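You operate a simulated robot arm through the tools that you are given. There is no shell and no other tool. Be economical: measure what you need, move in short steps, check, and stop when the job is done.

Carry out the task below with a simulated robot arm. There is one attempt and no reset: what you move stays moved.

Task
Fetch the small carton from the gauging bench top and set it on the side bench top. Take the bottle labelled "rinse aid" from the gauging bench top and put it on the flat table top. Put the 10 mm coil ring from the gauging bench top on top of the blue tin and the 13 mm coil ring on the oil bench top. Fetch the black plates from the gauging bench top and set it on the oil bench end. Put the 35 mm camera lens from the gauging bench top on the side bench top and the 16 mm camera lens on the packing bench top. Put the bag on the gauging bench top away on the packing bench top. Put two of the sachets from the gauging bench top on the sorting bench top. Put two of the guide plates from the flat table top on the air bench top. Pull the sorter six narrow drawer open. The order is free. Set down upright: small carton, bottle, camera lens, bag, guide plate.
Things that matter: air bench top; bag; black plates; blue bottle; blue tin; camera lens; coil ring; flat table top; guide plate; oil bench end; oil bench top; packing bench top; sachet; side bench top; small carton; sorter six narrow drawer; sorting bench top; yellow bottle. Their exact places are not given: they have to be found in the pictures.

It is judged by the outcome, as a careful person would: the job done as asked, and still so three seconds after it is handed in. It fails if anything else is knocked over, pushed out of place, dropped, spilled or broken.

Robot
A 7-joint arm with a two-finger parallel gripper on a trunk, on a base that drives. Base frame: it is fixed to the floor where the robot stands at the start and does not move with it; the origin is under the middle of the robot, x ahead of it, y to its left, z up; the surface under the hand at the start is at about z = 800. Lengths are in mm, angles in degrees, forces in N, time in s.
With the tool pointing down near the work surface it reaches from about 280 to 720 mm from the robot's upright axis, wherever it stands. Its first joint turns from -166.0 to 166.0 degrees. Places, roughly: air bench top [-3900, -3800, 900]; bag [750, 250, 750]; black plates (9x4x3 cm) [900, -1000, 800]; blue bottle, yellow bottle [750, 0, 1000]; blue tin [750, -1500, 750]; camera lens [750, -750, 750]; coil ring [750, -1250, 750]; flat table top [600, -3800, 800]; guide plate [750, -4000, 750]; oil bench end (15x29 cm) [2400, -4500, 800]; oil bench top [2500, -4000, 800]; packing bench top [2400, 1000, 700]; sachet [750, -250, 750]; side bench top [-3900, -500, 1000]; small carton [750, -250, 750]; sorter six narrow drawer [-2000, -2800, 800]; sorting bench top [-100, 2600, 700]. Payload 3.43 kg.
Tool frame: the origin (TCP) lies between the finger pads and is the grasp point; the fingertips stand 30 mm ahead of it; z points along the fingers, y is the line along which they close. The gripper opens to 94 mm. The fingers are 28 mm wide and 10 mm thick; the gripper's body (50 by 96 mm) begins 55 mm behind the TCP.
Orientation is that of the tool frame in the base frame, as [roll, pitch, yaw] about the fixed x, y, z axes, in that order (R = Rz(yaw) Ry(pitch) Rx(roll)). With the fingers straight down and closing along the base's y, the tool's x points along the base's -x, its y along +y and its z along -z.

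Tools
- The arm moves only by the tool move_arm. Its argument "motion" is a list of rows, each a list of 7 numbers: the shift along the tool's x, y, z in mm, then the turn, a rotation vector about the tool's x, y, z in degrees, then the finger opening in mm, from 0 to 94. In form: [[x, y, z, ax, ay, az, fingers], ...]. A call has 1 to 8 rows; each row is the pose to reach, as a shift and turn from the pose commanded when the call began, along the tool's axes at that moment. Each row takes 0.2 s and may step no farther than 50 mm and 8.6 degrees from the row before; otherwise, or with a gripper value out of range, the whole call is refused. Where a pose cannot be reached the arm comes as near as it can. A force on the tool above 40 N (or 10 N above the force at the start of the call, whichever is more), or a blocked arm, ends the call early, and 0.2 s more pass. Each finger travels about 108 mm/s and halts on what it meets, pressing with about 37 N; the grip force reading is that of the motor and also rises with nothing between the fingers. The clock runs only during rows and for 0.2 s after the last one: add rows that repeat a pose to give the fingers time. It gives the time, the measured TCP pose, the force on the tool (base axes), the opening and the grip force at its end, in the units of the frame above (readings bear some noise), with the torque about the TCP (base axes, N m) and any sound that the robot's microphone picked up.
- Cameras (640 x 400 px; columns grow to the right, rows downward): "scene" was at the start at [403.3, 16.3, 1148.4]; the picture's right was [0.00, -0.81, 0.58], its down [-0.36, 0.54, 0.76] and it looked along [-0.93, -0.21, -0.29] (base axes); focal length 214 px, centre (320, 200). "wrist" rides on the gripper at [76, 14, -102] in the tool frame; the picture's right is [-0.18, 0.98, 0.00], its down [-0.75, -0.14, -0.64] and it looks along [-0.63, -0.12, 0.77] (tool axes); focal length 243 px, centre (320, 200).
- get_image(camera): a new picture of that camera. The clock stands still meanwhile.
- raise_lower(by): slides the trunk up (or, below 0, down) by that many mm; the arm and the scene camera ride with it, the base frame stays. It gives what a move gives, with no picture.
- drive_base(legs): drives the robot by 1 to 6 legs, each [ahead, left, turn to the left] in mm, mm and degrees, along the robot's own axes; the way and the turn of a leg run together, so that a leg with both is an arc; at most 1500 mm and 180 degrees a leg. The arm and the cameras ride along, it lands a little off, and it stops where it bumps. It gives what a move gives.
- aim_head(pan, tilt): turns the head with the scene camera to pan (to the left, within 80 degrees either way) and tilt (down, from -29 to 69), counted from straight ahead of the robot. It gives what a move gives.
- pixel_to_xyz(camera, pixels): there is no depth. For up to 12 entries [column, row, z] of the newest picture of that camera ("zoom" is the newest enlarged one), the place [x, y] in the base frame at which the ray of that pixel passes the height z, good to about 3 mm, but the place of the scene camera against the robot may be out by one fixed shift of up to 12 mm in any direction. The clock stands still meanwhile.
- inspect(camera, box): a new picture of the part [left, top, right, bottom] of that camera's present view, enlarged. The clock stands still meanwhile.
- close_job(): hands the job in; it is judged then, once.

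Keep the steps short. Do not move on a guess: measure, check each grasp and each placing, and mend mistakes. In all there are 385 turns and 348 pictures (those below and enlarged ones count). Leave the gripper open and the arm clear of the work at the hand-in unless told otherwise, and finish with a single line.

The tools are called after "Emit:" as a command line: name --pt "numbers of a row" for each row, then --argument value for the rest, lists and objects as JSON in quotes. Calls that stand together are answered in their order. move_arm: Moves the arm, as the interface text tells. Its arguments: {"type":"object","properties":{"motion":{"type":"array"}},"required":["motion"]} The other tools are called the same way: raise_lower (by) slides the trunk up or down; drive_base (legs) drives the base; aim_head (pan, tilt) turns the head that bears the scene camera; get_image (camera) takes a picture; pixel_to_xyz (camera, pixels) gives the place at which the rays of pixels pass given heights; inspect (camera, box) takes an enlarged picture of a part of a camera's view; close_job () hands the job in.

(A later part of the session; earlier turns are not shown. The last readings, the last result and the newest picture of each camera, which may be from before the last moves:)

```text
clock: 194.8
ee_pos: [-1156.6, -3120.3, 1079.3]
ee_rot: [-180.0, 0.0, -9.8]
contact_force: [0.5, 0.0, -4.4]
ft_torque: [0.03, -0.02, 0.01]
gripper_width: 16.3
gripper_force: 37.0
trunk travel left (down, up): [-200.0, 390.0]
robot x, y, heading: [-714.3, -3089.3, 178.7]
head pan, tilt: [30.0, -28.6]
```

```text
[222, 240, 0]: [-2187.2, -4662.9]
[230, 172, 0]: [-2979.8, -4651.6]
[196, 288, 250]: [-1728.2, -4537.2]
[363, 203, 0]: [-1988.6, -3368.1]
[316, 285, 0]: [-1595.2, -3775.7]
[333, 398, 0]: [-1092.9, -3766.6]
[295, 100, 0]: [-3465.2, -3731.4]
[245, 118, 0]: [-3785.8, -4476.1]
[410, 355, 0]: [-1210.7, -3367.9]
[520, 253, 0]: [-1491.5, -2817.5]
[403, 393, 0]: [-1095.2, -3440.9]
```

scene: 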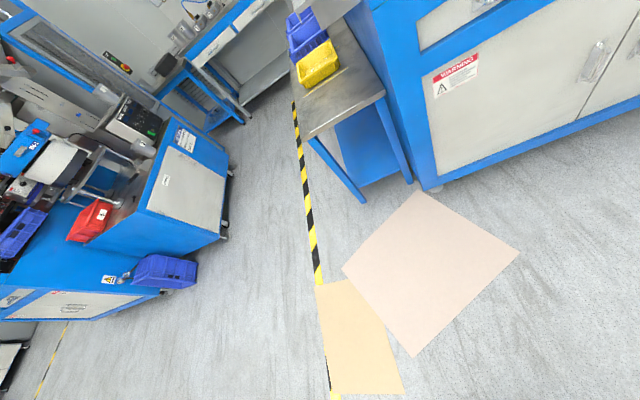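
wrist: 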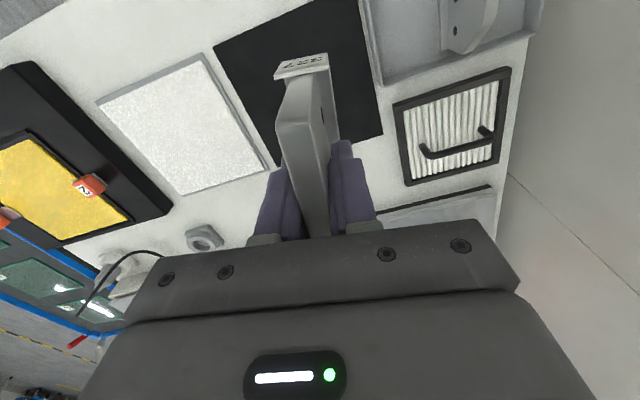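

A corridor exists at y≈−3770…−4537. Drive along y≈−4150 westward.

Emit:
drive_base --legs '[[0, 1060, 1.2], [1000, 0, 0]]'

Emit:
aim_head --pan 0 --tilt -29

Emit:
get_image --camera "scene"

Emit:
pixel_to_xyz --camera "scene" --pixels '[[320, 100, 0], [320, 200, 0], [100, 200, 0], [540, 200, 0], [200, 100, 0], [440, 100, 0]]'

```text
clock: 205.1
ee_pos: [-2182.9, -4189.1, 1077.5]
ee_rot: [-180.0, -0.1, -8.3]
contact_force: [0.6, -0.2, -4.7]
ft_torque: [-0.03, 0.01, -0.02]
gripper_width: 16.0
gripper_force: 37.1
trunk travel left (down, up): [-200.0, 390.0]
robot x, y, heading: [-1746.4, -4143.8, -179.7]
head pan, tilt: [30.0, -28.6]
```

```text
clock: 206.0
ee_pos: [-2182.6, -4188.5, 1078.4]
ee_rot: [-180.0, 0.1, -8.4]
contact_force: [-0.5, -0.1, -4.1]
ft_torque: [0.04, -0.03, 0.01]
gripper_width: 16.2
gripper_force: 37.0
trunk travel left (down, up): [-200.0, 390.0]
robot x, y, heading: [-1744.2, -4142.2, -180.0]
head pan, tilt: [0.0, -28.6]
```

```text
277 pictures are left
```

scene: 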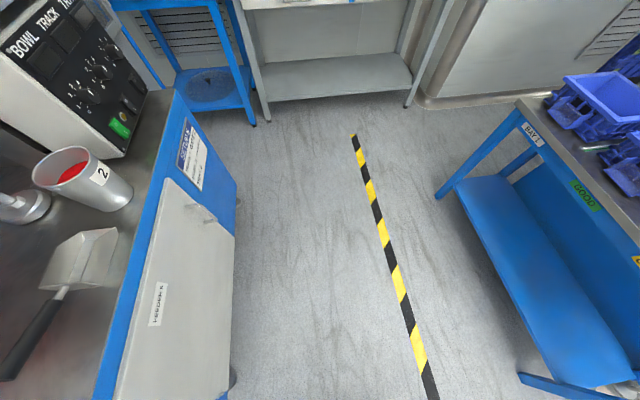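

```text
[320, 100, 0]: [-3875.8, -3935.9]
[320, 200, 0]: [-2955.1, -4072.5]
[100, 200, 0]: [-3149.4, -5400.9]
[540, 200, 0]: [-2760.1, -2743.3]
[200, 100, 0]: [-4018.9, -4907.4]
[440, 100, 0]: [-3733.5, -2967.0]
```

The gray bench straight ahead is likely the air bench. Advance further.

Emit:
drive_base --legs '[[750, -150, 0]]'

Emit:
get_image --camera "scene"

Emit:
pixel_to_xyz --camera "scene" --pixels '[[320, 100, 900], [320, 50, 900], [320, 200, 0], [200, 50, 900], [440, 50, 900]]'

```text
clock: 210.1
ee_pos: [-2921.8, -4023.5, 1078.4]
ee_rot: [-180.0, 0.0, -9.7]
contact_force: [0.3, -0.1, -3.7]
ft_torque: [0.0, -0.05, 0.02]
gripper_width: 16.1
gripper_force: 36.9
trunk travel left (down, up): [-200.0, 390.0]
robot x, y, heading: [-2483.4, -3989.5, 178.6]
head pan, tilt: [0.0, -28.6]
```

```text
276 pictures are left
```

scene: 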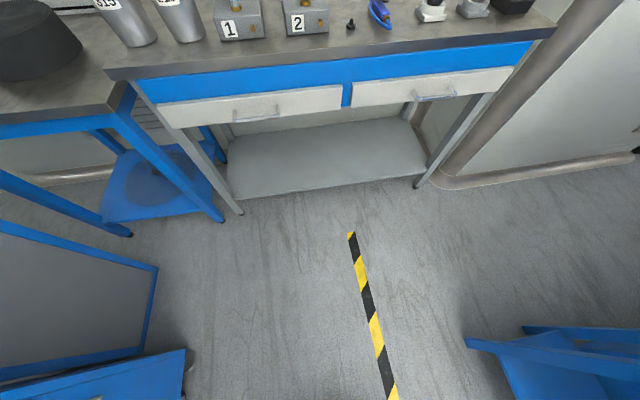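

```text
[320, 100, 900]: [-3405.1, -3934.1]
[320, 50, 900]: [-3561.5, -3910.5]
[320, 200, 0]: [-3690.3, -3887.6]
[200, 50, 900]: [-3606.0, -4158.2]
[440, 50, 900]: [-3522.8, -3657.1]
```

Emit:
drive_base --legs '[[450, -50, 1.4]]'

Emit:
aim_head --pan 0 --tilt -29

Emit:
get_image --camera "scene"

Emit:
pixel_to_xyz --camera "scene" --pixels '[[320, 200, 900], [320, 200, 850], [320, 200, 0], [320, 300, 850], [540, 200, 850], [100, 200, 850]]'

```text
clock: 212.9
ee_pos: [-3376.8, -3982.2, 1078.0]
ee_rot: [179.9, -0.1, -8.1]
contact_force: [-0.4, 0.4, -3.9]
ft_torque: [0.05, -0.05, 0.01]
gripper_width: 16.3
gripper_force: 37.2
trunk travel left (down, up): [-200.0, 390.0]
robot x, y, heading: [-2936.4, -3939.2, -179.3]
head pan, tilt: [0.0, -28.6]
```

```text
clock: 213.5
ee_pos: [-3375.4, -3983.0, 1078.8]
ee_rot: [180.0, -0.1, -8.1]
contact_force: [-0.3, -0.8, -3.7]
ft_torque: [-0.04, -0.04, 0.0]
gripper_width: 16.0
gripper_force: 36.9
trunk travel left (down, up): [-200.0, 390.0]
robot x, y, heading: [-2941.2, -3937.0, -179.8]
head pan, tilt: [0.0, -28.6]
```

```text
275 pictures are left
```

scene: 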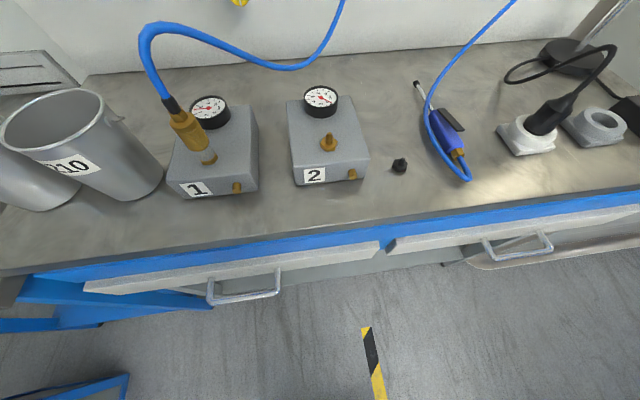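

```text
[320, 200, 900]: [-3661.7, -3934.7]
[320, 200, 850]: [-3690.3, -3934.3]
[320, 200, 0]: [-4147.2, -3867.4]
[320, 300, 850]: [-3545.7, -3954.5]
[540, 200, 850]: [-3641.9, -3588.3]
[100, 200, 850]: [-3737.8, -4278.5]
```

This is the air bench; check further right for free space.

Emit:
drive_base --legs '[[0, -300, 0]]'

Emit:
get_image --camera "scene"

Emit:
get_image --camera "wrist"

```text
clock: 215.5
ee_pos: [-3378.9, -3678.2, 1077.3]
ee_rot: [179.9, -0.1, -8.4]
contact_force: [-0.4, -0.6, -3.7]
ft_torque: [0.03, -0.06, -0.04]
gripper_width: 16.2
gripper_force: 37.3
trunk travel left (down, up): [-200.0, 390.0]
robot x, y, heading: [-2942.7, -3635.8, -180.0]
head pan, tilt: [0.0, -28.6]
```

```text
274 pictures are left
```

scene: 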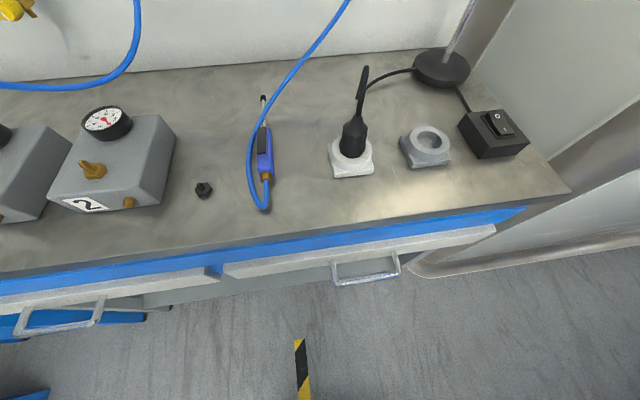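

```text
273 pictures are left
```

wrist: 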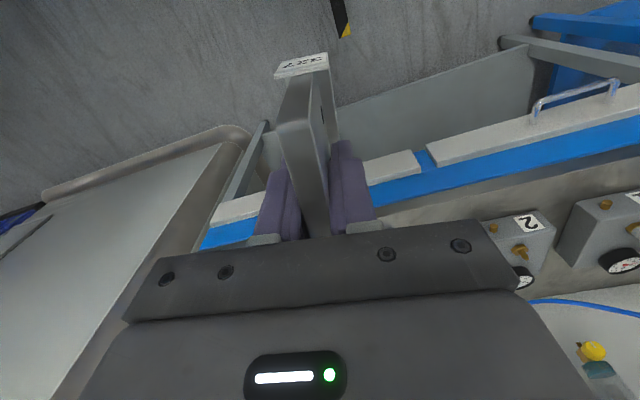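

Emit:
pixel_to_xyz --camera "scene" --pixels '[[481, 158, 865], [530, 150, 865], [570, 192, 865], [427, 167, 865], [450, 205, 865], [375, 175, 865], [340, 218, 865], [175, 130, 865], [265, 205, 865], [203, 197, 865], [160, 205, 865], [250, 66, 865]]'

```text
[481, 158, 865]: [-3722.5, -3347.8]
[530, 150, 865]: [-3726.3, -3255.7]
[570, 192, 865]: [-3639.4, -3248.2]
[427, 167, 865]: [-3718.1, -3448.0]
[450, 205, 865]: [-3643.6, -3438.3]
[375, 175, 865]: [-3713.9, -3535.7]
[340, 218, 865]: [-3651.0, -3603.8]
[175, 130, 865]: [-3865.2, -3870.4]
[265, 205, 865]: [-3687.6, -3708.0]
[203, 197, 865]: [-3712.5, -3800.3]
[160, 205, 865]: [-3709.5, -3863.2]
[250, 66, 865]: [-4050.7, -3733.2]
```

Free front strip at right: x −3640…−3720, y −3250…−3440. I'll place plates along y there. First move the base closer and right.

Emit:
drive_base --legs '[[230, 0, 0], [0, -200, 0]]'

Emit:
move_arm --pt "0 0 0 0 0 8.5 0" --pt "0 0 0 0 0 17 0" --pt "0 0 0 0 0 25.5 0" --pt "0 0 0 0 0 34 0" --pt "0 0 0 0 0 42.5 0" --pt "0 0 0 0 0 51 0" --pt "0 0 0 0 0 59.5 0" --pt "0 0 0 0 0 68 0"

Emit:
get_image --camera "wrist"

Emit:
get_image --camera "scene"

```text
clock: 218.4
ee_pos: [-3604.7, -3478.4, 1078.3]
ee_rot: [179.9, -0.1, -8.5]
contact_force: [-0.3, 0.9, -3.0]
ft_torque: [-0.03, -0.08, 0.01]
gripper_width: 15.9
gripper_force: 37.3
trunk travel left (down, up): [-200.0, 390.0]
robot x, y, heading: [-3167.6, -3436.3, -180.1]
head pan, tilt: [0.0, -28.6]
```

```text
clock: 220.2
ee_pos: [-3603.9, -3479.4, 1078.2]
ee_rot: [-179.9, 0.1, -76.6]
contact_force: [0.8, -0.3, -4.3]
ft_torque: [-0.02, 0.01, 0.02]
gripper_width: 16.5
gripper_force: 36.7
trunk travel left (down, up): [-200.0, 390.0]
robot x, y, heading: [-3168.1, -3439.4, -180.1]
head pan, tilt: [0.0, -28.6]
```

```text
272 pictures are left
```

wrist: 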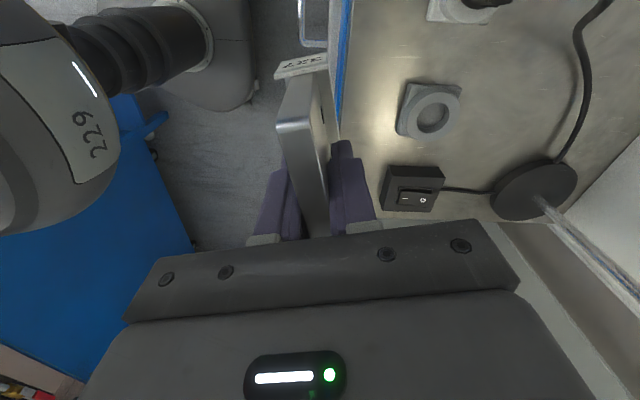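

```text
271 pictures are left
```

scene: 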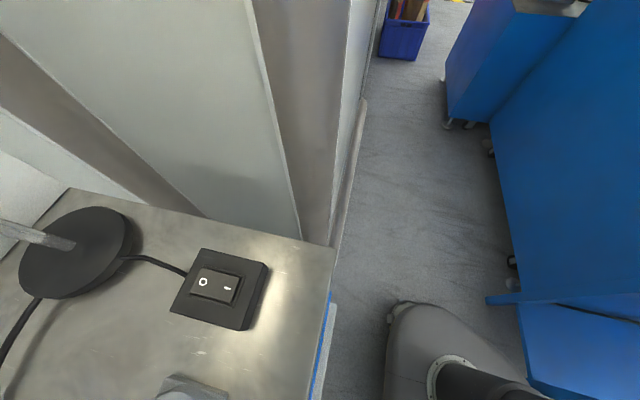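

I see a tall panel at the bench's right end, so I'll place at y≈−3420 to keep clear. Finish the turn and move over the strip.

Emit:
move_arm --pt "-25 20 0 0 0 7 0" --pt "-50 40 0 0 0 13.4 0" --pt "-75 60 0 0 0 13.4 0" --pt "-75 60 40 0 0 13.4 0" --pt "-75 60 80 0 0 13.4 0" --pt "-75 60 80 0 0 13.4 0"

Emit:
get_image --camera "wrist"

Emit:
get_image --camera "scene"

```text
clock: 221.6
ee_pos: [-3681.2, -3420.8, 997.9]
ee_rot: [-179.9, 0.1, -89.9]
contact_force: [-0.5, 0.6, -2.8]
ft_torque: [0.01, 0.04, 0.01]
gripper_width: 16.4
gripper_force: 36.9
trunk travel left (down, up): [-200.0, 390.0]
robot x, y, heading: [-3168.2, -3435.4, -180.1]
head pan, tilt: [0.0, -28.6]
```

```text
270 pictures are left
```

wrist: 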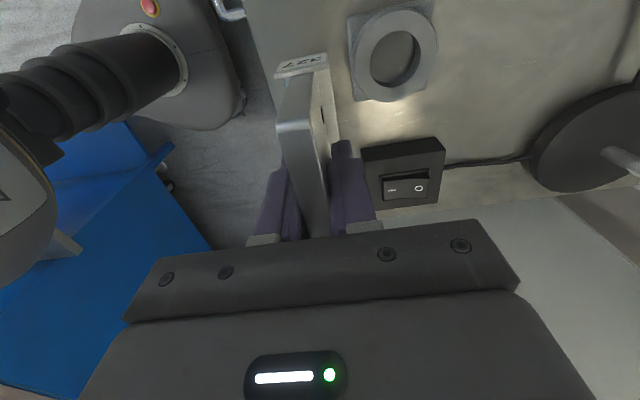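

```text
269 pictures are left
```

scene: 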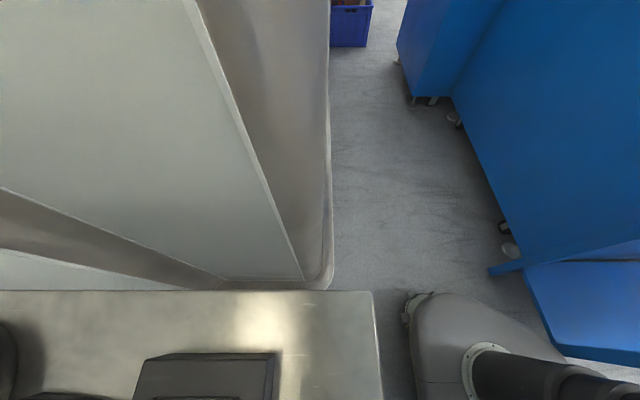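

Emit:
pixel_to_xyz --camera "wrist" --pixels '[[262, 75, 865], [262, 75, 850], [355, 60, 865], [358, 98, 865], [365, 190, 865], [365, 150, 880]]'

Emit:
pixel_to_xyz --camera "scene" --pixels '[[378, 340, 865], [270, 395, 865], [378, 340, 850], [200, 291, 865]]'

```text
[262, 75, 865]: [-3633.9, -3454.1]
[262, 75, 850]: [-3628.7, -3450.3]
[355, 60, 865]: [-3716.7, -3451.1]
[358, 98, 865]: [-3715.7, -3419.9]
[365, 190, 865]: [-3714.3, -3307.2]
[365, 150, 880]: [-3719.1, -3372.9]
```

```text
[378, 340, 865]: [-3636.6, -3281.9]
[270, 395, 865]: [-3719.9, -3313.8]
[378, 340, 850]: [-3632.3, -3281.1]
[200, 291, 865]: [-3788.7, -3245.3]
```

Centre the plate on the strip (x≈−3676) and lower gently.

Emit:
move_arm --pt "0 -4 30 0 0 0 0" --pt "0 -4 52 0 0 0 0" --pt "0 -4 56 0 0 0 0" --pt "0 -4 60 0 0 0 0" --pt "0 -4 63 0 0 0 0" --pt "0 -4 66 0 0 0 0" --pt "0 -4 69 0 0 0 0" --pt "0 -4 72 0 0 0 0"

```text
clock: 223.4
ee_pos: [-3677.0, -3419.2, 926.1]
ee_rot: [-179.9, 0.1, -89.8]
contact_force: [-0.1, 0.2, -3.7]
ft_torque: [0.0, -0.01, 0.0]
gripper_width: 16.2
gripper_force: 36.8
trunk travel left (down, up): [-200.0, 390.0]
robot x, y, heading: [-3167.7, -3436.6, -180.0]
head pan, tilt: [0.0, -28.6]
```

No contact yet; continue in 3 mm steps.

Emit:
move_arm --pt "0 0 3 0 0 0 0" --pt "0 0 6 0 0 0 0" --pt "0 0 9 0 0 0 0" --pt "0 0 12 0 0 0 0" --pt "0 0 15 0 0 0 0" --pt "0 0 18 0 0 0 0" --pt "0 0 21 0 0 0 0"

```text
clock: 225.0
ee_pos: [-3676.5, -3419.3, 906.0]
ee_rot: [179.9, 0.0, -89.8]
contact_force: [-3.2, 0.5, 27.3]
ft_torque: [-0.06, -0.06, 0.0]
gripper_width: 16.0
gripper_force: 36.9
trunk travel left (down, up): [-200.0, 390.0]
robot x, y, heading: [-3166.5, -3437.4, -180.1]
head pan, tilt: [0.0, -28.6]
```

Contact at 906 (27 N). Release and rise.

Emit:
move_arm --pt "0 0 -2 0 0 0 0" --pt "0 0 -2 0 0 0 25" --pt "0 0 -2 0 0 0 44" --pt "0 0 -2 0 0 0 44" --pt "0 0 -45 0 0 0 44" --pt "0 0 -90 0 0 0 44" --pt "0 0 -135 0 0 0 44" --pt "0 0 -170 0 0 0 60"

Emit:
get_image --camera "wrist"

```text
clock: 226.8
ee_pos: [-3677.7, -3420.8, 1074.6]
ee_rot: [-179.9, 0.0, -89.8]
contact_force: [0.0, -0.6, 0.1]
ft_torque: [0.02, 0.03, -0.01]
gripper_width: 60.0
gripper_force: 0.0
trunk travel left (down, up): [-200.0, 390.0]
robot x, y, heading: [-3168.0, -3434.7, -180.0]
head pan, tilt: [0.0, -28.6]
```

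```text
268 pictures are left
```

wrist: 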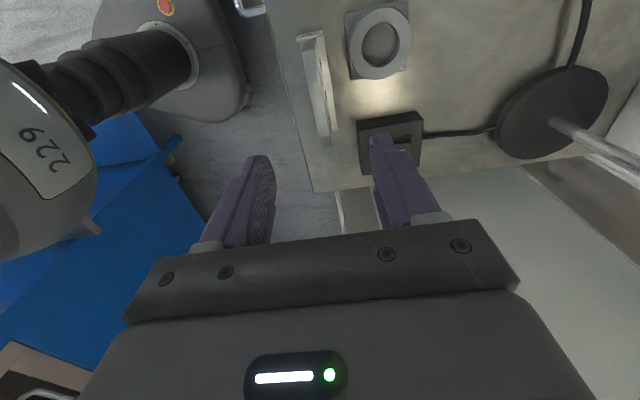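

Plate stands upright. Rotate the hand back to neutral.

Emit:
move_arm --pt "0 -10 0 0 0 -8.5 60" --pt "0 -20 0 0 0 -17 60" --pt "0 -30 0 0 0 -25.5 60" --pt "0 -40 0 0 0 -34 60" --pt "0 -50 0 0 0 -42.5 60" --pt "0 -60 0 0 0 -51 60" --pt "0 -70 0 0 0 -59.5 60" --pt "0 -80 0 0 0 -68 60"

Emit:
move_arm --pt "0 0 0 0 0 -8.5 94" --pt "0 0 0 0 0 -17 94" --pt "0 0 0 0 0 -22 94"

Emit:
drive_base --legs '[[-200, 0, 0], [0, 690, 0], [-1100, 0, 0]]'

```text
clock: 228.6
ee_pos: [-3595.1, -3420.2, 1073.7]
ee_rot: [179.9, 0.0, -21.6]
contact_force: [-0.1, 0.7, -0.1]
ft_torque: [0.01, -0.02, -0.04]
gripper_width: 60.1
gripper_force: 0.0
trunk travel left (down, up): [-200.0, 390.0]
robot x, y, heading: [-3169.3, -3434.3, -179.7]
head pan, tilt: [0.0, -28.6]
```

```text
clock: 229.4
ee_pos: [-3595.9, -3419.3, 1073.8]
ee_rot: [-180.0, 0.0, 0.3]
contact_force: [0.2, -0.2, -0.8]
ft_torque: [0.03, 0.0, -0.01]
gripper_width: 93.6
gripper_force: 0.1
trunk travel left (down, up): [-200.0, 390.0]
robot x, y, heading: [-3170.5, -3434.9, -180.0]
head pan, tilt: [0.0, -28.6]
```

```text
clock: 230.4
ee_pos: [-3560.7, -3425.6, 1075.9]
ee_rot: [-179.9, 0.0, -0.2]
contact_force: [-0.1, 0.4, 0.3]
ft_torque: [-0.05, 0.0, 0.02]
gripper_width: 94.0
gripper_force: 0.0
trunk travel left (down, up): [-200.0, 390.0]
robot x, y, heading: [-3133.0, -3447.5, 179.9]
head pan, tilt: [0.0, -28.6]
stopped in leg 1: the robot was blocked; the commanded pose is now the measured one
```

Backing up bumped the bay bench behind. Look backward.

Emit:
aim_head --pan 0 --tilt 45

Emit:
get_image --camera "scene"

```text
clock: 231.9
ee_pos: [-3560.3, -3427.1, 1075.5]
ee_rot: [-180.0, 0.0, -0.1]
contact_force: [-0.4, -0.2, 0.1]
ft_torque: [0.0, 0.02, -0.01]
gripper_width: 93.8
gripper_force: 0.0
trunk travel left (down, up): [-200.0, 390.0]
robot x, y, heading: [-3131.8, -3441.5, 180.0]
head pan, tilt: [0.0, 45.0]
```

```text
267 pictures are left
```

scene: 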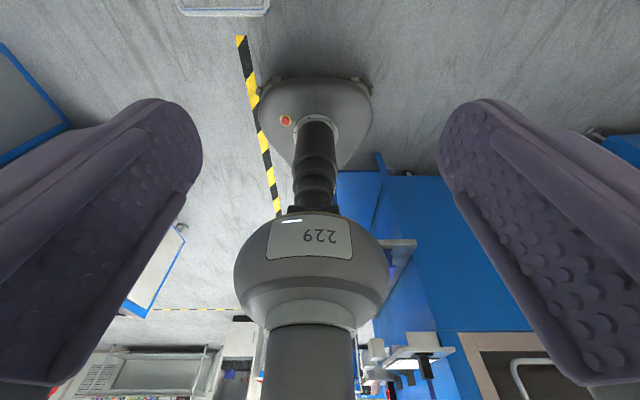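

Move forward a little, then left clear of the bay bench, then back along the corridor.

Emit:
drive_base --legs '[[60, 0, 0], [0, 690, 0], [-1200, 0, 0], [-1150, 0, 0]]'

Emit:
aim_head --pan 0 --tilt -29

Emit:
get_image --camera "scene"

```text
clock: 247.4
ee_pos: [-1280.9, -4121.0, 1074.6]
ee_rot: [-180.0, 0.0, -0.4]
contact_force: [0.2, 1.1, -0.3]
ft_torque: [-0.01, 0.02, -0.03]
gripper_width: 93.7
gripper_force: 0.2
trunk travel left (down, up): [-200.0, 390.0]
robot x, y, heading: [-857.5, -4142.7, 179.7]
head pan, tilt: [0.0, 45.0]
```

```text
clock: 248.8
ee_pos: [-1282.7, -4120.7, 1075.1]
ee_rot: [-180.0, -0.1, -0.4]
contact_force: [0.2, -0.3, 0.6]
ft_torque: [0.03, 0.0, 0.02]
gripper_width: 94.4
gripper_force: 0.0
trunk travel left (down, up): [-200.0, 390.0]
robot x, y, heading: [-855.9, -4144.8, 179.6]
head pan, tilt: [0.0, -28.6]
```

```text
266 pictures are left
```

scene: 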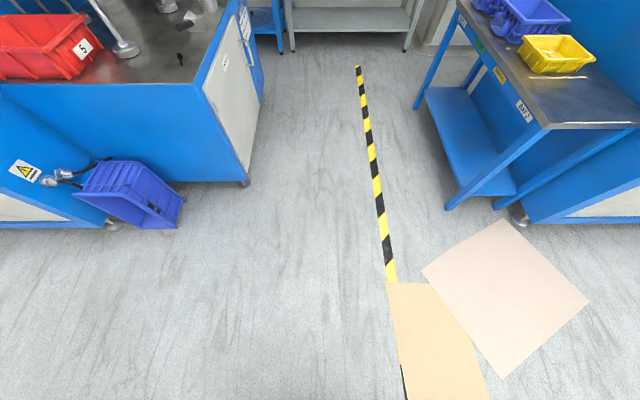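

Bench unmoved. Go for the sorter drawer: drive to in front of it.

Emit:
drive_base --legs '[[-150, 0, 0], [0, -1380, 0]]'

Emit:
get_image --camera "scene"

Emit:
pixel_to_xyz --camera "scene" --pixels '[[320, 100, 800], [320, 100, 0], [320, 200, 0], [100, 200, 0], [540, 200, 0]]'

```text
clock: 256.8
ee_pos: [-1128.3, -2727.0, 1074.6]
ee_rot: [-179.9, -0.1, -0.1]
contact_force: [0.8, -0.5, 0.6]
ft_torque: [-0.02, 0.0, 0.0]
gripper_width: 94.1
gripper_force: 0.1
trunk travel left (down, up): [-200.0, 390.0]
robot x, y, heading: [-700.5, -2745.2, -179.9]
head pan, tilt: [0.0, -28.6]
```

```text
265 pictures are left
```

scene: 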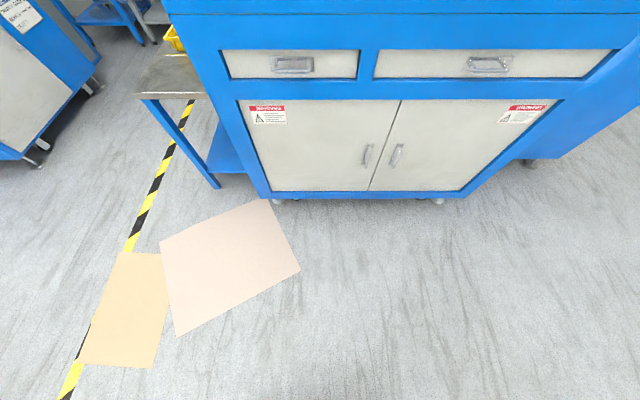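

```text
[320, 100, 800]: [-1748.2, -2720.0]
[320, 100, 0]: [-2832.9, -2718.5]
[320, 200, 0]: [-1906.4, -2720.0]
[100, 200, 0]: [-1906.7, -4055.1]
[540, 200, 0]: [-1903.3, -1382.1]
```

The narrow drawer is at left (handle at (293,65)), at about (−1865,−2793,815), matching the given place. Zoom on the handle.

Emit:
inspect --camera "scene" --box '[210, 30, 370, 130]'

Emit:
drive_base --legs '[[200, -60, 0]]'

Emit:
get_image --camera "wrist"

```text
4.00 times, centred on (290, 80) of scene
```

zoom: 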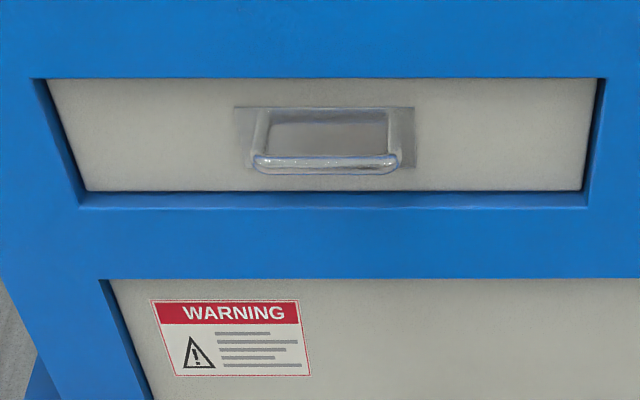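

```text
clock: 258.4
ee_pos: [-1332.2, -2665.5, 1074.9]
ee_rot: [-180.0, -0.2, -0.2]
contact_force: [-0.9, 1.5, -1.1]
ft_torque: [0.01, 0.0, 0.01]
gripper_width: 94.1
gripper_force: 0.0
trunk travel left (down, up): [-200.0, 390.0]
robot x, y, heading: [-906.0, -2684.6, 179.8]
head pan, tilt: [0.0, -28.6]
```

```text
263 pictures are left
```

wrist: 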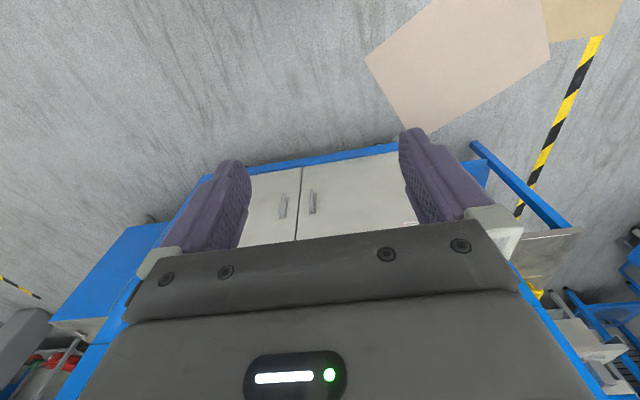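

The handle is a horizontal U-bar. I'll turn the hand so the fingers point at the cabinet (−x) and close vertically: a 120° combined turn, done in two calls.

Emit:
move_arm --pt "0 0 0 -4.94 -4.94 4.94 60" --pt "0 0 0 -9.88 -9.88 9.88 60" --pt "0 0 0 -14.8 -14.8 14.8 60" --pt "0 0 0 -19.7 -19.7 19.7 60" --pt "0 0 0 -24.6 -24.6 24.6 60" --pt "0 0 0 -29.5 -29.5 29.5 60" --pt "0 0 0 -34.6 -34.6 34.6 60"

Emit:
move_arm --pt "0 0 0 -4.94 -4.94 4.94 60" --pt "0 0 0 -9.88 -9.88 9.88 60" --pt "0 0 0 -14.8 -14.8 14.8 60" --pt "0 0 0 -19.7 -19.7 19.7 60" --pt "0 0 0 -24.6 -24.6 24.6 60" --pt "0 0 0 -29.5 -29.5 29.5 60" --pt "0 0 0 -34.65 -34.65 34.65 60"

Emit:
get_image --camera "wrist"

Emit:
get_image --camera "scene"

```text
refused: row 7 steps farther than a row can; nothing moved
```

```text
refused: row 7 steps farther than a row can; nothing moved
```

```text
262 pictures are left
```

wrist: 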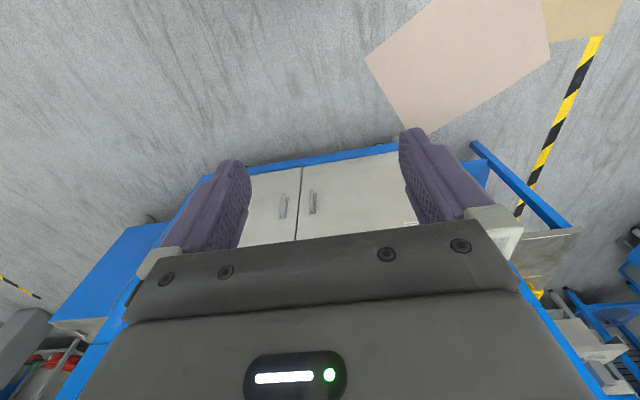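

```text
261 pictures are left
```

scene: 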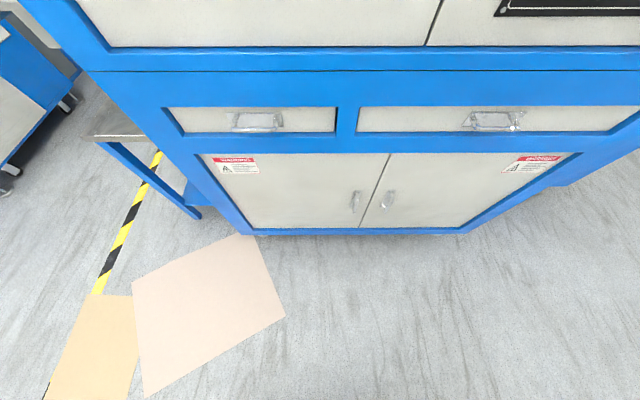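

Redo with even 7.5° steps.

Emit:
move_arm --pt "0 0 0 -4.33 -4.33 4.33 60" --pt "0 0 0 -8.66 -8.66 8.66 60" --pt "0 0 0 -12.99 -12.99 12.99 60" --pt "0 0 0 -17.32 -17.32 17.32 60" --pt "0 0 0 -21.65 -21.65 21.65 60" --pt "0 0 0 -25.98 -25.98 25.98 60" --pt "0 0 0 -30.31 -30.31 30.31 60" --pt "0 0 0 -34.64 -34.64 34.64 60"

Emit:
move_arm --pt "0 0 0 -4.33 -4.33 4.33 60" --pt "0 0 0 -8.66 -8.66 8.66 60" --pt "0 0 0 -12.99 -12.99 12.99 60" --pt "0 0 0 -17.32 -17.32 17.32 60" --pt "0 0 0 -21.65 -21.65 21.65 60" --pt "0 0 0 -25.98 -25.98 25.98 60" --pt "0 0 0 -30.31 -30.31 30.31 60" --pt "0 0 0 -34.64 -34.64 34.64 60"

Emit:
get_image --camera "wrist"

Emit:
get_image --camera "scene"

```text
clock: 260.2
ee_pos: [-1330.8, -2663.9, 1074.7]
ee_rot: [135.0, 19.5, -45.2]
contact_force: [-0.3, 0.7, -0.4]
ft_torque: [0.0, -0.03, -0.02]
gripper_width: 59.9
gripper_force: 0.0
trunk travel left (down, up): [-200.0, 390.0]
robot x, y, heading: [-903.0, -2681.5, 179.9]
head pan, tilt: [0.0, -28.6]
```

```text
clock: 262.0
ee_pos: [-1371.3, -2662.4, 1049.3]
ee_rot: [90.0, 0.0, -90.3]
contact_force: [-0.6, -0.5, 0.2]
ft_torque: [-0.01, 0.03, -0.02]
gripper_width: 60.0
gripper_force: 0.0
out of reach, approached as far as the arm can: row 1, 2, 3, 4, 5, 6, 7, 8
trunk travel left (down, up): [-200.0, 390.0]
robot x, y, heading: [-903.7, -2683.9, 179.9]
head pan, tilt: [0.0, -28.6]
```

```text
260 pictures are left
```

wrist: 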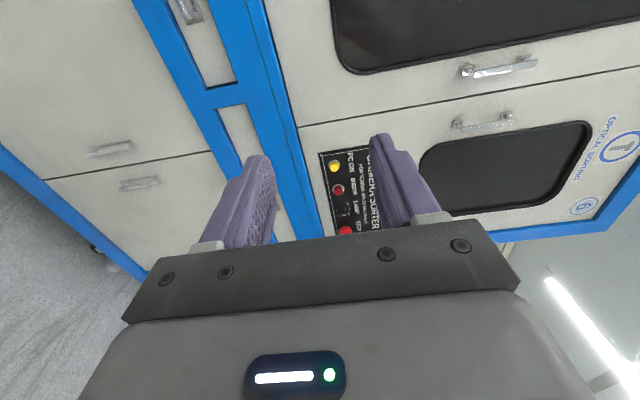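

```text
259 pictures are left
```

scene: 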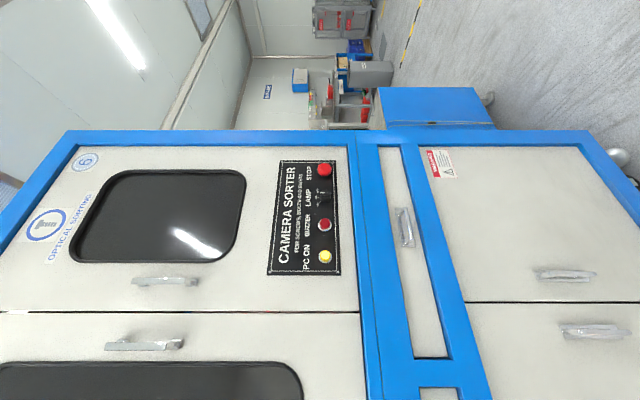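

Label "6" confirms the sorter. Shift base right to stay off the floor sheet and go nearer, then lower the hand to handle height.

Emit:
drive_base --legs '[[0, -90, 0], [250, 0, 0]]'

Emit:
move_arm --pt "25 -45 0 0 0 0 60" --pt "50 -90 0 0 0 0 60" --pt "75 -135 0 0 0 0 60" --pt "100 -175 0 0 0 0 60" --pt "125 -210 0 0 0 0 60" --pt "160 -230 0 0 0 0 60" --pt "200 -235 0 0 0 0 60"

Emit:
get_image --camera "wrist"

Emit:
get_image --camera "scene"

```text
clock: 264.6
ee_pos: [-1624.9, -2571.3, 1048.1]
ee_rot: [90.1, 0.0, -90.5]
contact_force: [-0.6, 0.7, -0.6]
ft_torque: [0.01, 0.01, 0.01]
gripper_width: 60.0
gripper_force: 0.0
trunk travel left (down, up): [-200.0, 390.0]
robot x, y, heading: [-1158.6, -2594.0, 179.6]
head pan, tilt: [0.0, -28.6]
```

```text
refused: row 1 steps farther than a row can; nothing moved
```

```text
258 pictures are left
```

wrist: 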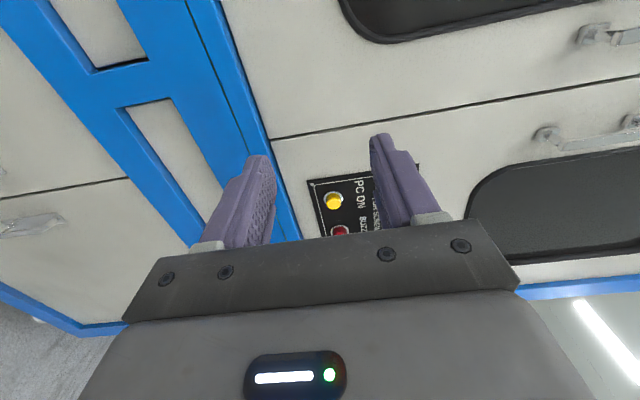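

```text
257 pictures are left
```

scene: 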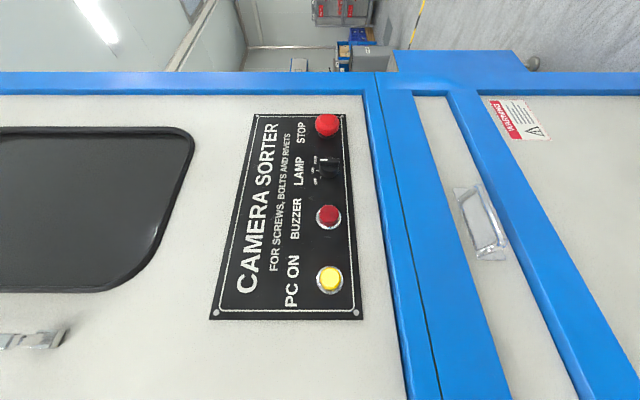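

Emit:
move_arm --pt "0 -45 0 0 0 0 60" --pt "0 -90 0 0 0 0 60" --pt "20 -130 0 0 0 0 60" --pt "50 -165 0 0 0 0 60" --pt "85 -195 0 0 0 0 60" --pt "125 -220 0 0 0 0 60" --pt "165 -235 0 0 0 0 60" --pt "205 -240 0 0 0 0 60"

Emit:
get_image --camera "wrist"

Emit:
get_image --camera "scene"

```text
clock: 266.4
ee_pos: [-1625.7, -2774.1, 809.5]
ee_rot: [90.0, 0.1, -90.2]
contact_force: [-1.1, 1.3, 0.7]
ft_torque: [0.04, 0.0, -0.01]
gripper_width: 59.8
gripper_force: 0.0
trunk travel left (down, up): [-200.0, 390.0]
robot x, y, heading: [-1156.9, -2597.7, 179.8]
head pan, tilt: [0.0, -28.6]
```

```text
256 pictures are left
```

wrist: 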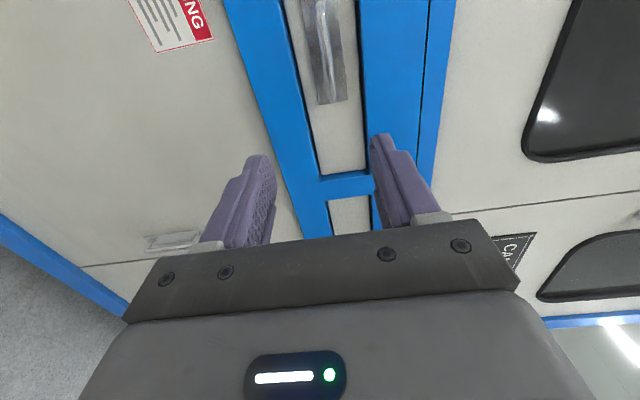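

```text
255 pictures are left
```

scene: 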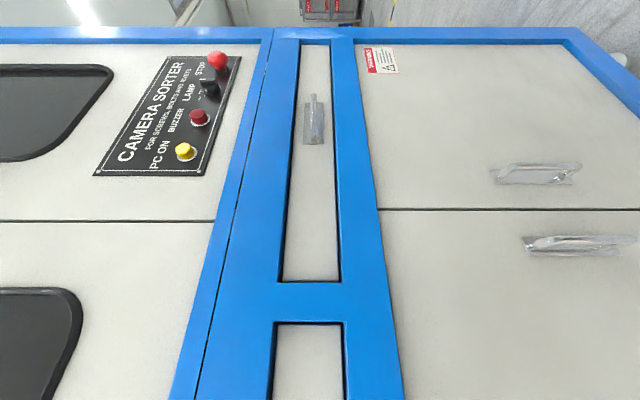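

Emit:
inspect --camera "wrist" --box '[240, 0, 440, 125]'

```text
3.20 times, centred on (340, 62) of wrist
```

zoom: 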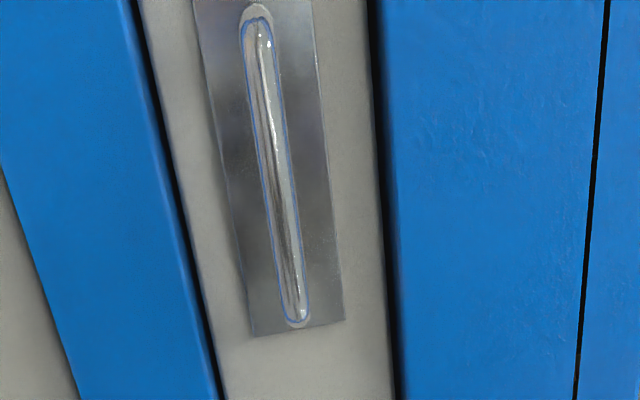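

Bar centre estimated 13 mm higher and 32 mm to the left. Shift and approach 140 mm, then re-check.

Emit:
move_arm --pt "32 13 40 0 0 0 60" --pt "32 13 80 0 0 0 60" --pt "32 13 110 0 0 0 60" --pt "32 13 130 0 0 0 60" --pt "32 13 130 0 0 0 60"

Emit:
get_image --camera "wrist"

```text
refused: row 1 steps farther than a row can; nothing moved
```

```text
253 pictures are left
```

wrist: 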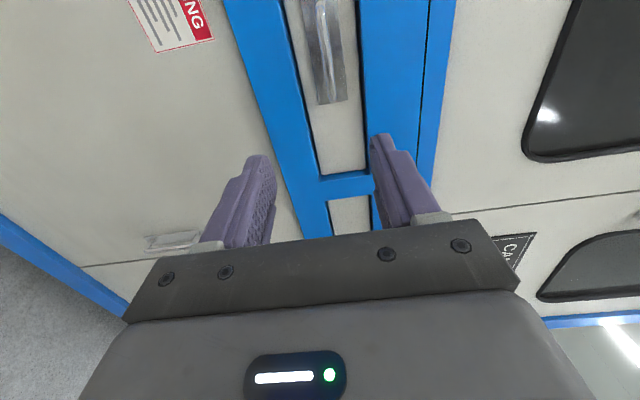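

Emit:
move_arm --pt "32 13 0 0 0 0 60" --pt "32 13 40 0 0 0 60" --pt "32 13 80 0 0 0 60" --pt "32 13 110 0 0 0 60" --pt "32 13 130 0 0 0 60" --pt "32 13 130 0 0 0 60"

Emit:
get_image --camera "wrist"

```text
clock: 267.8
ee_pos: [-1757.9, -2808.2, 821.3]
ee_rot: [90.0, 0.0, -90.4]
contact_force: [0.6, 0.1, -0.5]
ft_torque: [-0.01, 0.02, 0.01]
gripper_width: 60.1
gripper_force: 0.0
trunk travel left (down, up): [-200.0, 390.0]
robot x, y, heading: [-1156.7, -2593.0, 179.8]
head pan, tilt: [0.0, -28.6]
```

```text
252 pictures are left
```

wrist: 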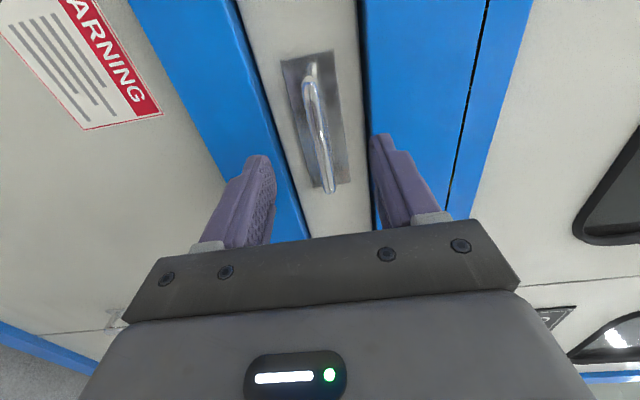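

Bar is centred between the fingers, ~73 mm ahead. Narrow to 40 mm, advance 60, then close.

Emit:
move_arm --pt "0 0 0 0 0 0 40" --pt "0 0 30 0 0 0 40" --pt "0 0 50 0 0 0 40" --pt "0 0 60 0 0 0 40" --pt "0 0 60 0 0 0 10" --pt "0 0 60 0 0 0 0" --pt "0 0 60 0 0 0 0"

Emit:
get_image --camera "wrist"

```text
clock: 269.4
ee_pos: [-1817.5, -2807.4, 820.8]
ee_rot: [90.1, 0.1, -90.4]
contact_force: [-1.0, 1.3, -2.0]
ft_torque: [-0.07, -0.01, 0.13]
gripper_width: 15.3
gripper_force: 45.4
trunk travel left (down, up): [-200.0, 390.0]
robot x, y, heading: [-1155.1, -2594.2, 179.3]
head pan, tilt: [0.0, -28.6]
```

```text
251 pictures are left
```

wrist: 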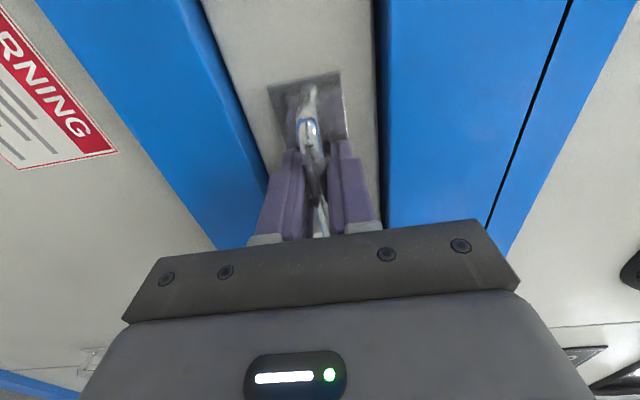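

Gripped the bar (15 mm). Pull back along −tool z.

Emit:
move_arm --pt "0 0 -15 0 0 0 0" --pt "0 0 -30 0 0 0 0" --pt "0 0 -50 0 0 0 0" --pt "0 0 -75 0 0 0 0" --pt "0 0 -100 0 0 0 0" --pt "0 0 -125 0 0 0 0" --pt "0 0 -150 0 0 0 0"

Emit:
get_image --camera "wrist"

```text
clock: 271.0
ee_pos: [-1665.3, -2807.9, 821.1]
ee_rot: [90.2, 0.1, -90.4]
contact_force: [1.9, 11.0, -6.1]
ft_torque: [0.0, -0.05, -1.03]
gripper_width: 15.2
gripper_force: 45.2
trunk travel left (down, up): [-200.0, 390.0]
robot x, y, heading: [-1151.1, -2596.4, 179.9]
head pan, tilt: [0.0, -28.6]
```

```text
250 pictures are left
```

wrist: 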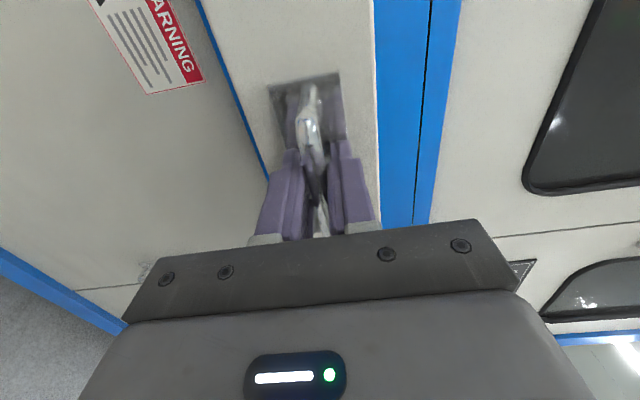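

The drawer slides out. Pull another ~110 mm.

Emit:
move_arm --pt "0 0 -25 0 0 0 0" --pt "0 0 -50 0 0 0 0" --pt "0 0 -75 0 0 0 0" --pt "0 0 -95 0 0 0 0" --pt "0 0 -115 0 0 0 0" --pt "0 0 -135 0 0 0 0"

```text
clock: 272.4
ee_pos: [-1576.3, -2805.4, 821.5]
ee_rot: [90.8, 0.3, -89.2]
contact_force: [1.9, -6.5, -15.3]
ft_torque: [-0.3, 0.01, 0.78]
gripper_width: 15.5
gripper_force: 44.8
out of reach, approached as far as the arm can: row 4, 5, 6
trunk travel left (down, up): [-200.0, 390.0]
robot x, y, heading: [-1151.9, -2593.6, 179.8]
head pan, tilt: [0.0, -28.6]
stopped in row 6: the force on the tool passed its limit at 42 N (the readings are from after the stop); the commanded pose is now the measured one
```

Open by ~240 mm, arm at its limit. Try 50 mm more via the base to make sure it's fully open.

Emit:
drive_base --legs '[[-50, 0, 0]]'

```text
clock: 273.4
ee_pos: [-1528.2, -2805.9, 822.3]
ee_rot: [90.7, 0.1, -89.4]
contact_force: [2.1, -12.1, -28.8]
ft_torque: [-0.23, 0.0, 0.93]
gripper_width: 15.4
gripper_force: 45.4
trunk travel left (down, up): [-200.0, 390.0]
robot x, y, heading: [-1111.5, -2595.8, 180.0]
head pan, tilt: [0.0, -28.6]
```

Now ~290 mm out. Release and back away.

Emit:
move_arm --pt "0 0 0 0 0 0 15" --pt "0 0 0 0 0 0 40" --pt "0 0 0 0 0 0 50"

Emit:
drive_base --legs '[[-300, 0, 0]]'

Emit:
get_image --camera "wrist"

Emit:
get_image --camera "scene"

```text
clock: 274.1
ee_pos: [-1527.1, -2805.9, 822.7]
ee_rot: [90.6, 0.1, -89.3]
contact_force: [-0.2, 0.0, 0.1]
ft_torque: [0.0, -0.02, -0.03]
gripper_width: 49.9
gripper_force: 0.1
trunk travel left (down, up): [-200.0, 390.0]
robot x, y, heading: [-1105.8, -2594.9, 180.2]
head pan, tilt: [0.0, -28.6]
```

```text
clock: 276.2
ee_pos: [-1220.1, -2805.5, 823.4]
ee_rot: [90.6, 0.1, -89.3]
contact_force: [0.1, -0.3, 0.1]
ft_torque: [0.0, -0.02, 0.02]
gripper_width: 50.1
gripper_force: 0.0
trunk travel left (down, up): [-200.0, 390.0]
robot x, y, heading: [-795.3, -2593.3, 179.8]
head pan, tilt: [0.0, -28.6]
```

```text
249 pictures are left
```

wrist: 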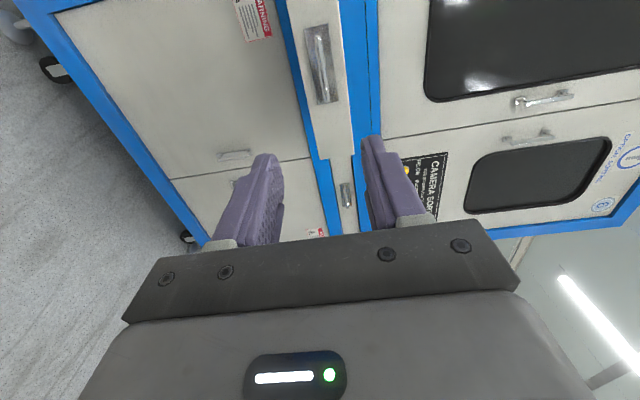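

```text
248 pictures are left
```

scene: 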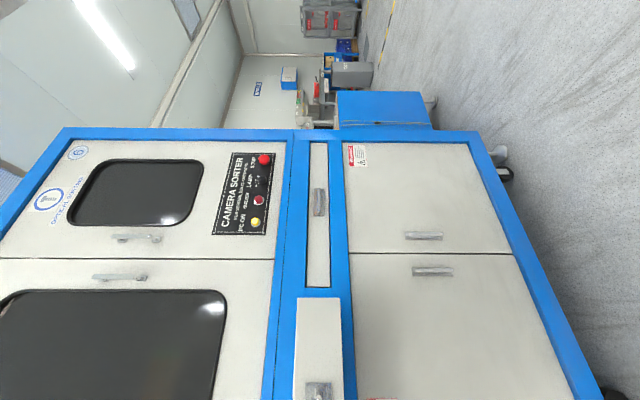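

Drawer open. Raise and turn the hand back to pointing down.

Emit:
move_arm --pt "0 30 0 4.33 4.33 -4.33 60" --pt "0 60 0 8.66 8.66 -8.66 60" --pt "0 90 0 12.99 12.99 -12.99 60" --pt "0 120 0 17.32 17.32 -17.32 60" --pt "0 150 0 21.65 21.65 -21.65 60" --pt "0 180 0 25.98 25.98 -25.98 60" --pt "0 210 0 30.31 30.31 -30.31 60" --pt "0 240 0 34.64 34.64 -34.64 60"

Emit:
move_arm --pt "0 0 0 4.33 4.33 -4.33 60" --pt "0 0 0 8.66 8.66 -8.66 60" --pt "0 0 0 12.99 12.99 -12.99 60" --pt "0 0 0 17.32 17.32 -17.32 60" --pt "0 0 0 21.65 21.65 -21.65 60" --pt "0 0 0 25.98 25.98 -25.98 60" --pt "0 0 0 30.31 30.31 -30.31 60" --pt "0 0 0 34.64 34.64 -34.64 94"

```text
clock: 278.0
ee_pos: [-1170.8, -2709.2, 876.1]
ee_rot: [134.6, 16.6, -38.7]
contact_force: [-0.8, -1.5, -0.4]
ft_torque: [0.06, 0.0, -0.05]
gripper_width: 60.0
gripper_force: 0.0
out of reach, approached as far as the arm can: row 4, 5, 6, 7, 8
trunk travel left (down, up): [-200.0, 390.0]
robot x, y, heading: [-801.8, -2594.8, 180.0]
head pan, tilt: [0.0, -28.6]
```

```text
clock: 279.8
ee_pos: [-1162.5, -2696.1, 869.8]
ee_rot: [177.3, -1.5, 6.3]
contact_force: [-0.5, -1.1, 0.1]
ft_torque: [-0.02, 0.02, 0.0]
gripper_width: 93.9
gripper_force: 0.1
trunk travel left (down, up): [-200.0, 390.0]
robot x, y, heading: [-798.7, -2596.0, 180.1]
head pan, tilt: [0.0, -28.6]
```

Straighten the hand (small residual tilt) and raise to travel height.

Emit:
move_arm --pt "0 -15 -40 1.35 -0.75 3.1 94" --pt "0 -35 -80 2.7 -1.5 6.3 94" --pt "-10 -55 -120 2.7 -1.5 6.3 94" --pt "-20 -75 -160 2.7 -1.5 6.3 94" --pt "-30 -95 -200 2.7 -1.5 6.3 94" --pt "-30 -95 -200 2.7 -1.5 6.3 94"

```text
clock: 281.2
ee_pos: [-1207.9, -2596.0, 1064.5]
ee_rot: [-179.8, -0.3, 0.1]
contact_force: [-0.1, 0.7, 0.1]
ft_torque: [-0.02, 0.01, 0.0]
gripper_width: 93.9
gripper_force: 0.1
trunk travel left (down, up): [-200.0, 390.0]
robot x, y, heading: [-797.4, -2593.7, 179.9]
head pan, tilt: [0.0, -28.6]
```

Next the second guide plate: look at the flat table from its west side (plates on the mats there).

Emit:
drive_base --legs '[[0, 0, 180], [0, -1420, 0], [350, 0, 0]]'

Emit:
get_image --camera "scene"

Emit:
pixel_to_xyz --camera "scene" --pixels '[[320, 200, 0], [320, 100, 800], [320, 200, 800], [540, 200, 0]]'

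```text
clock: 297.5
ee_pos: [18.2, -3947.1, 1063.1]
ee_rot: [-179.7, -0.3, -177.0]
contact_force: [-0.1, -0.5, 0.5]
ft_torque: [0.01, 0.02, 0.04]
gripper_width: 93.9
gripper_force: 0.1
trunk travel left (down, up): [-200.0, 390.0]
robot x, y, heading: [-389.8, -3970.3, 2.7]
head pan, tilt: [0.0, -28.6]
```

```text
247 pictures are left
```

scene: 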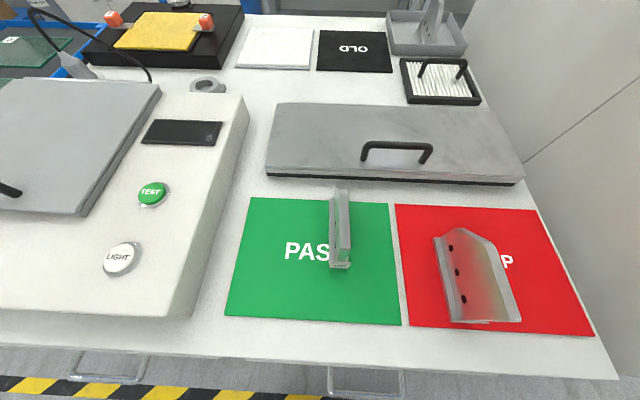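

```text
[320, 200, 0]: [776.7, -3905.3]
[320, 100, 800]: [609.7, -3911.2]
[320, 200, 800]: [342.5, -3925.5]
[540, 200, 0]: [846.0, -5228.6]
```

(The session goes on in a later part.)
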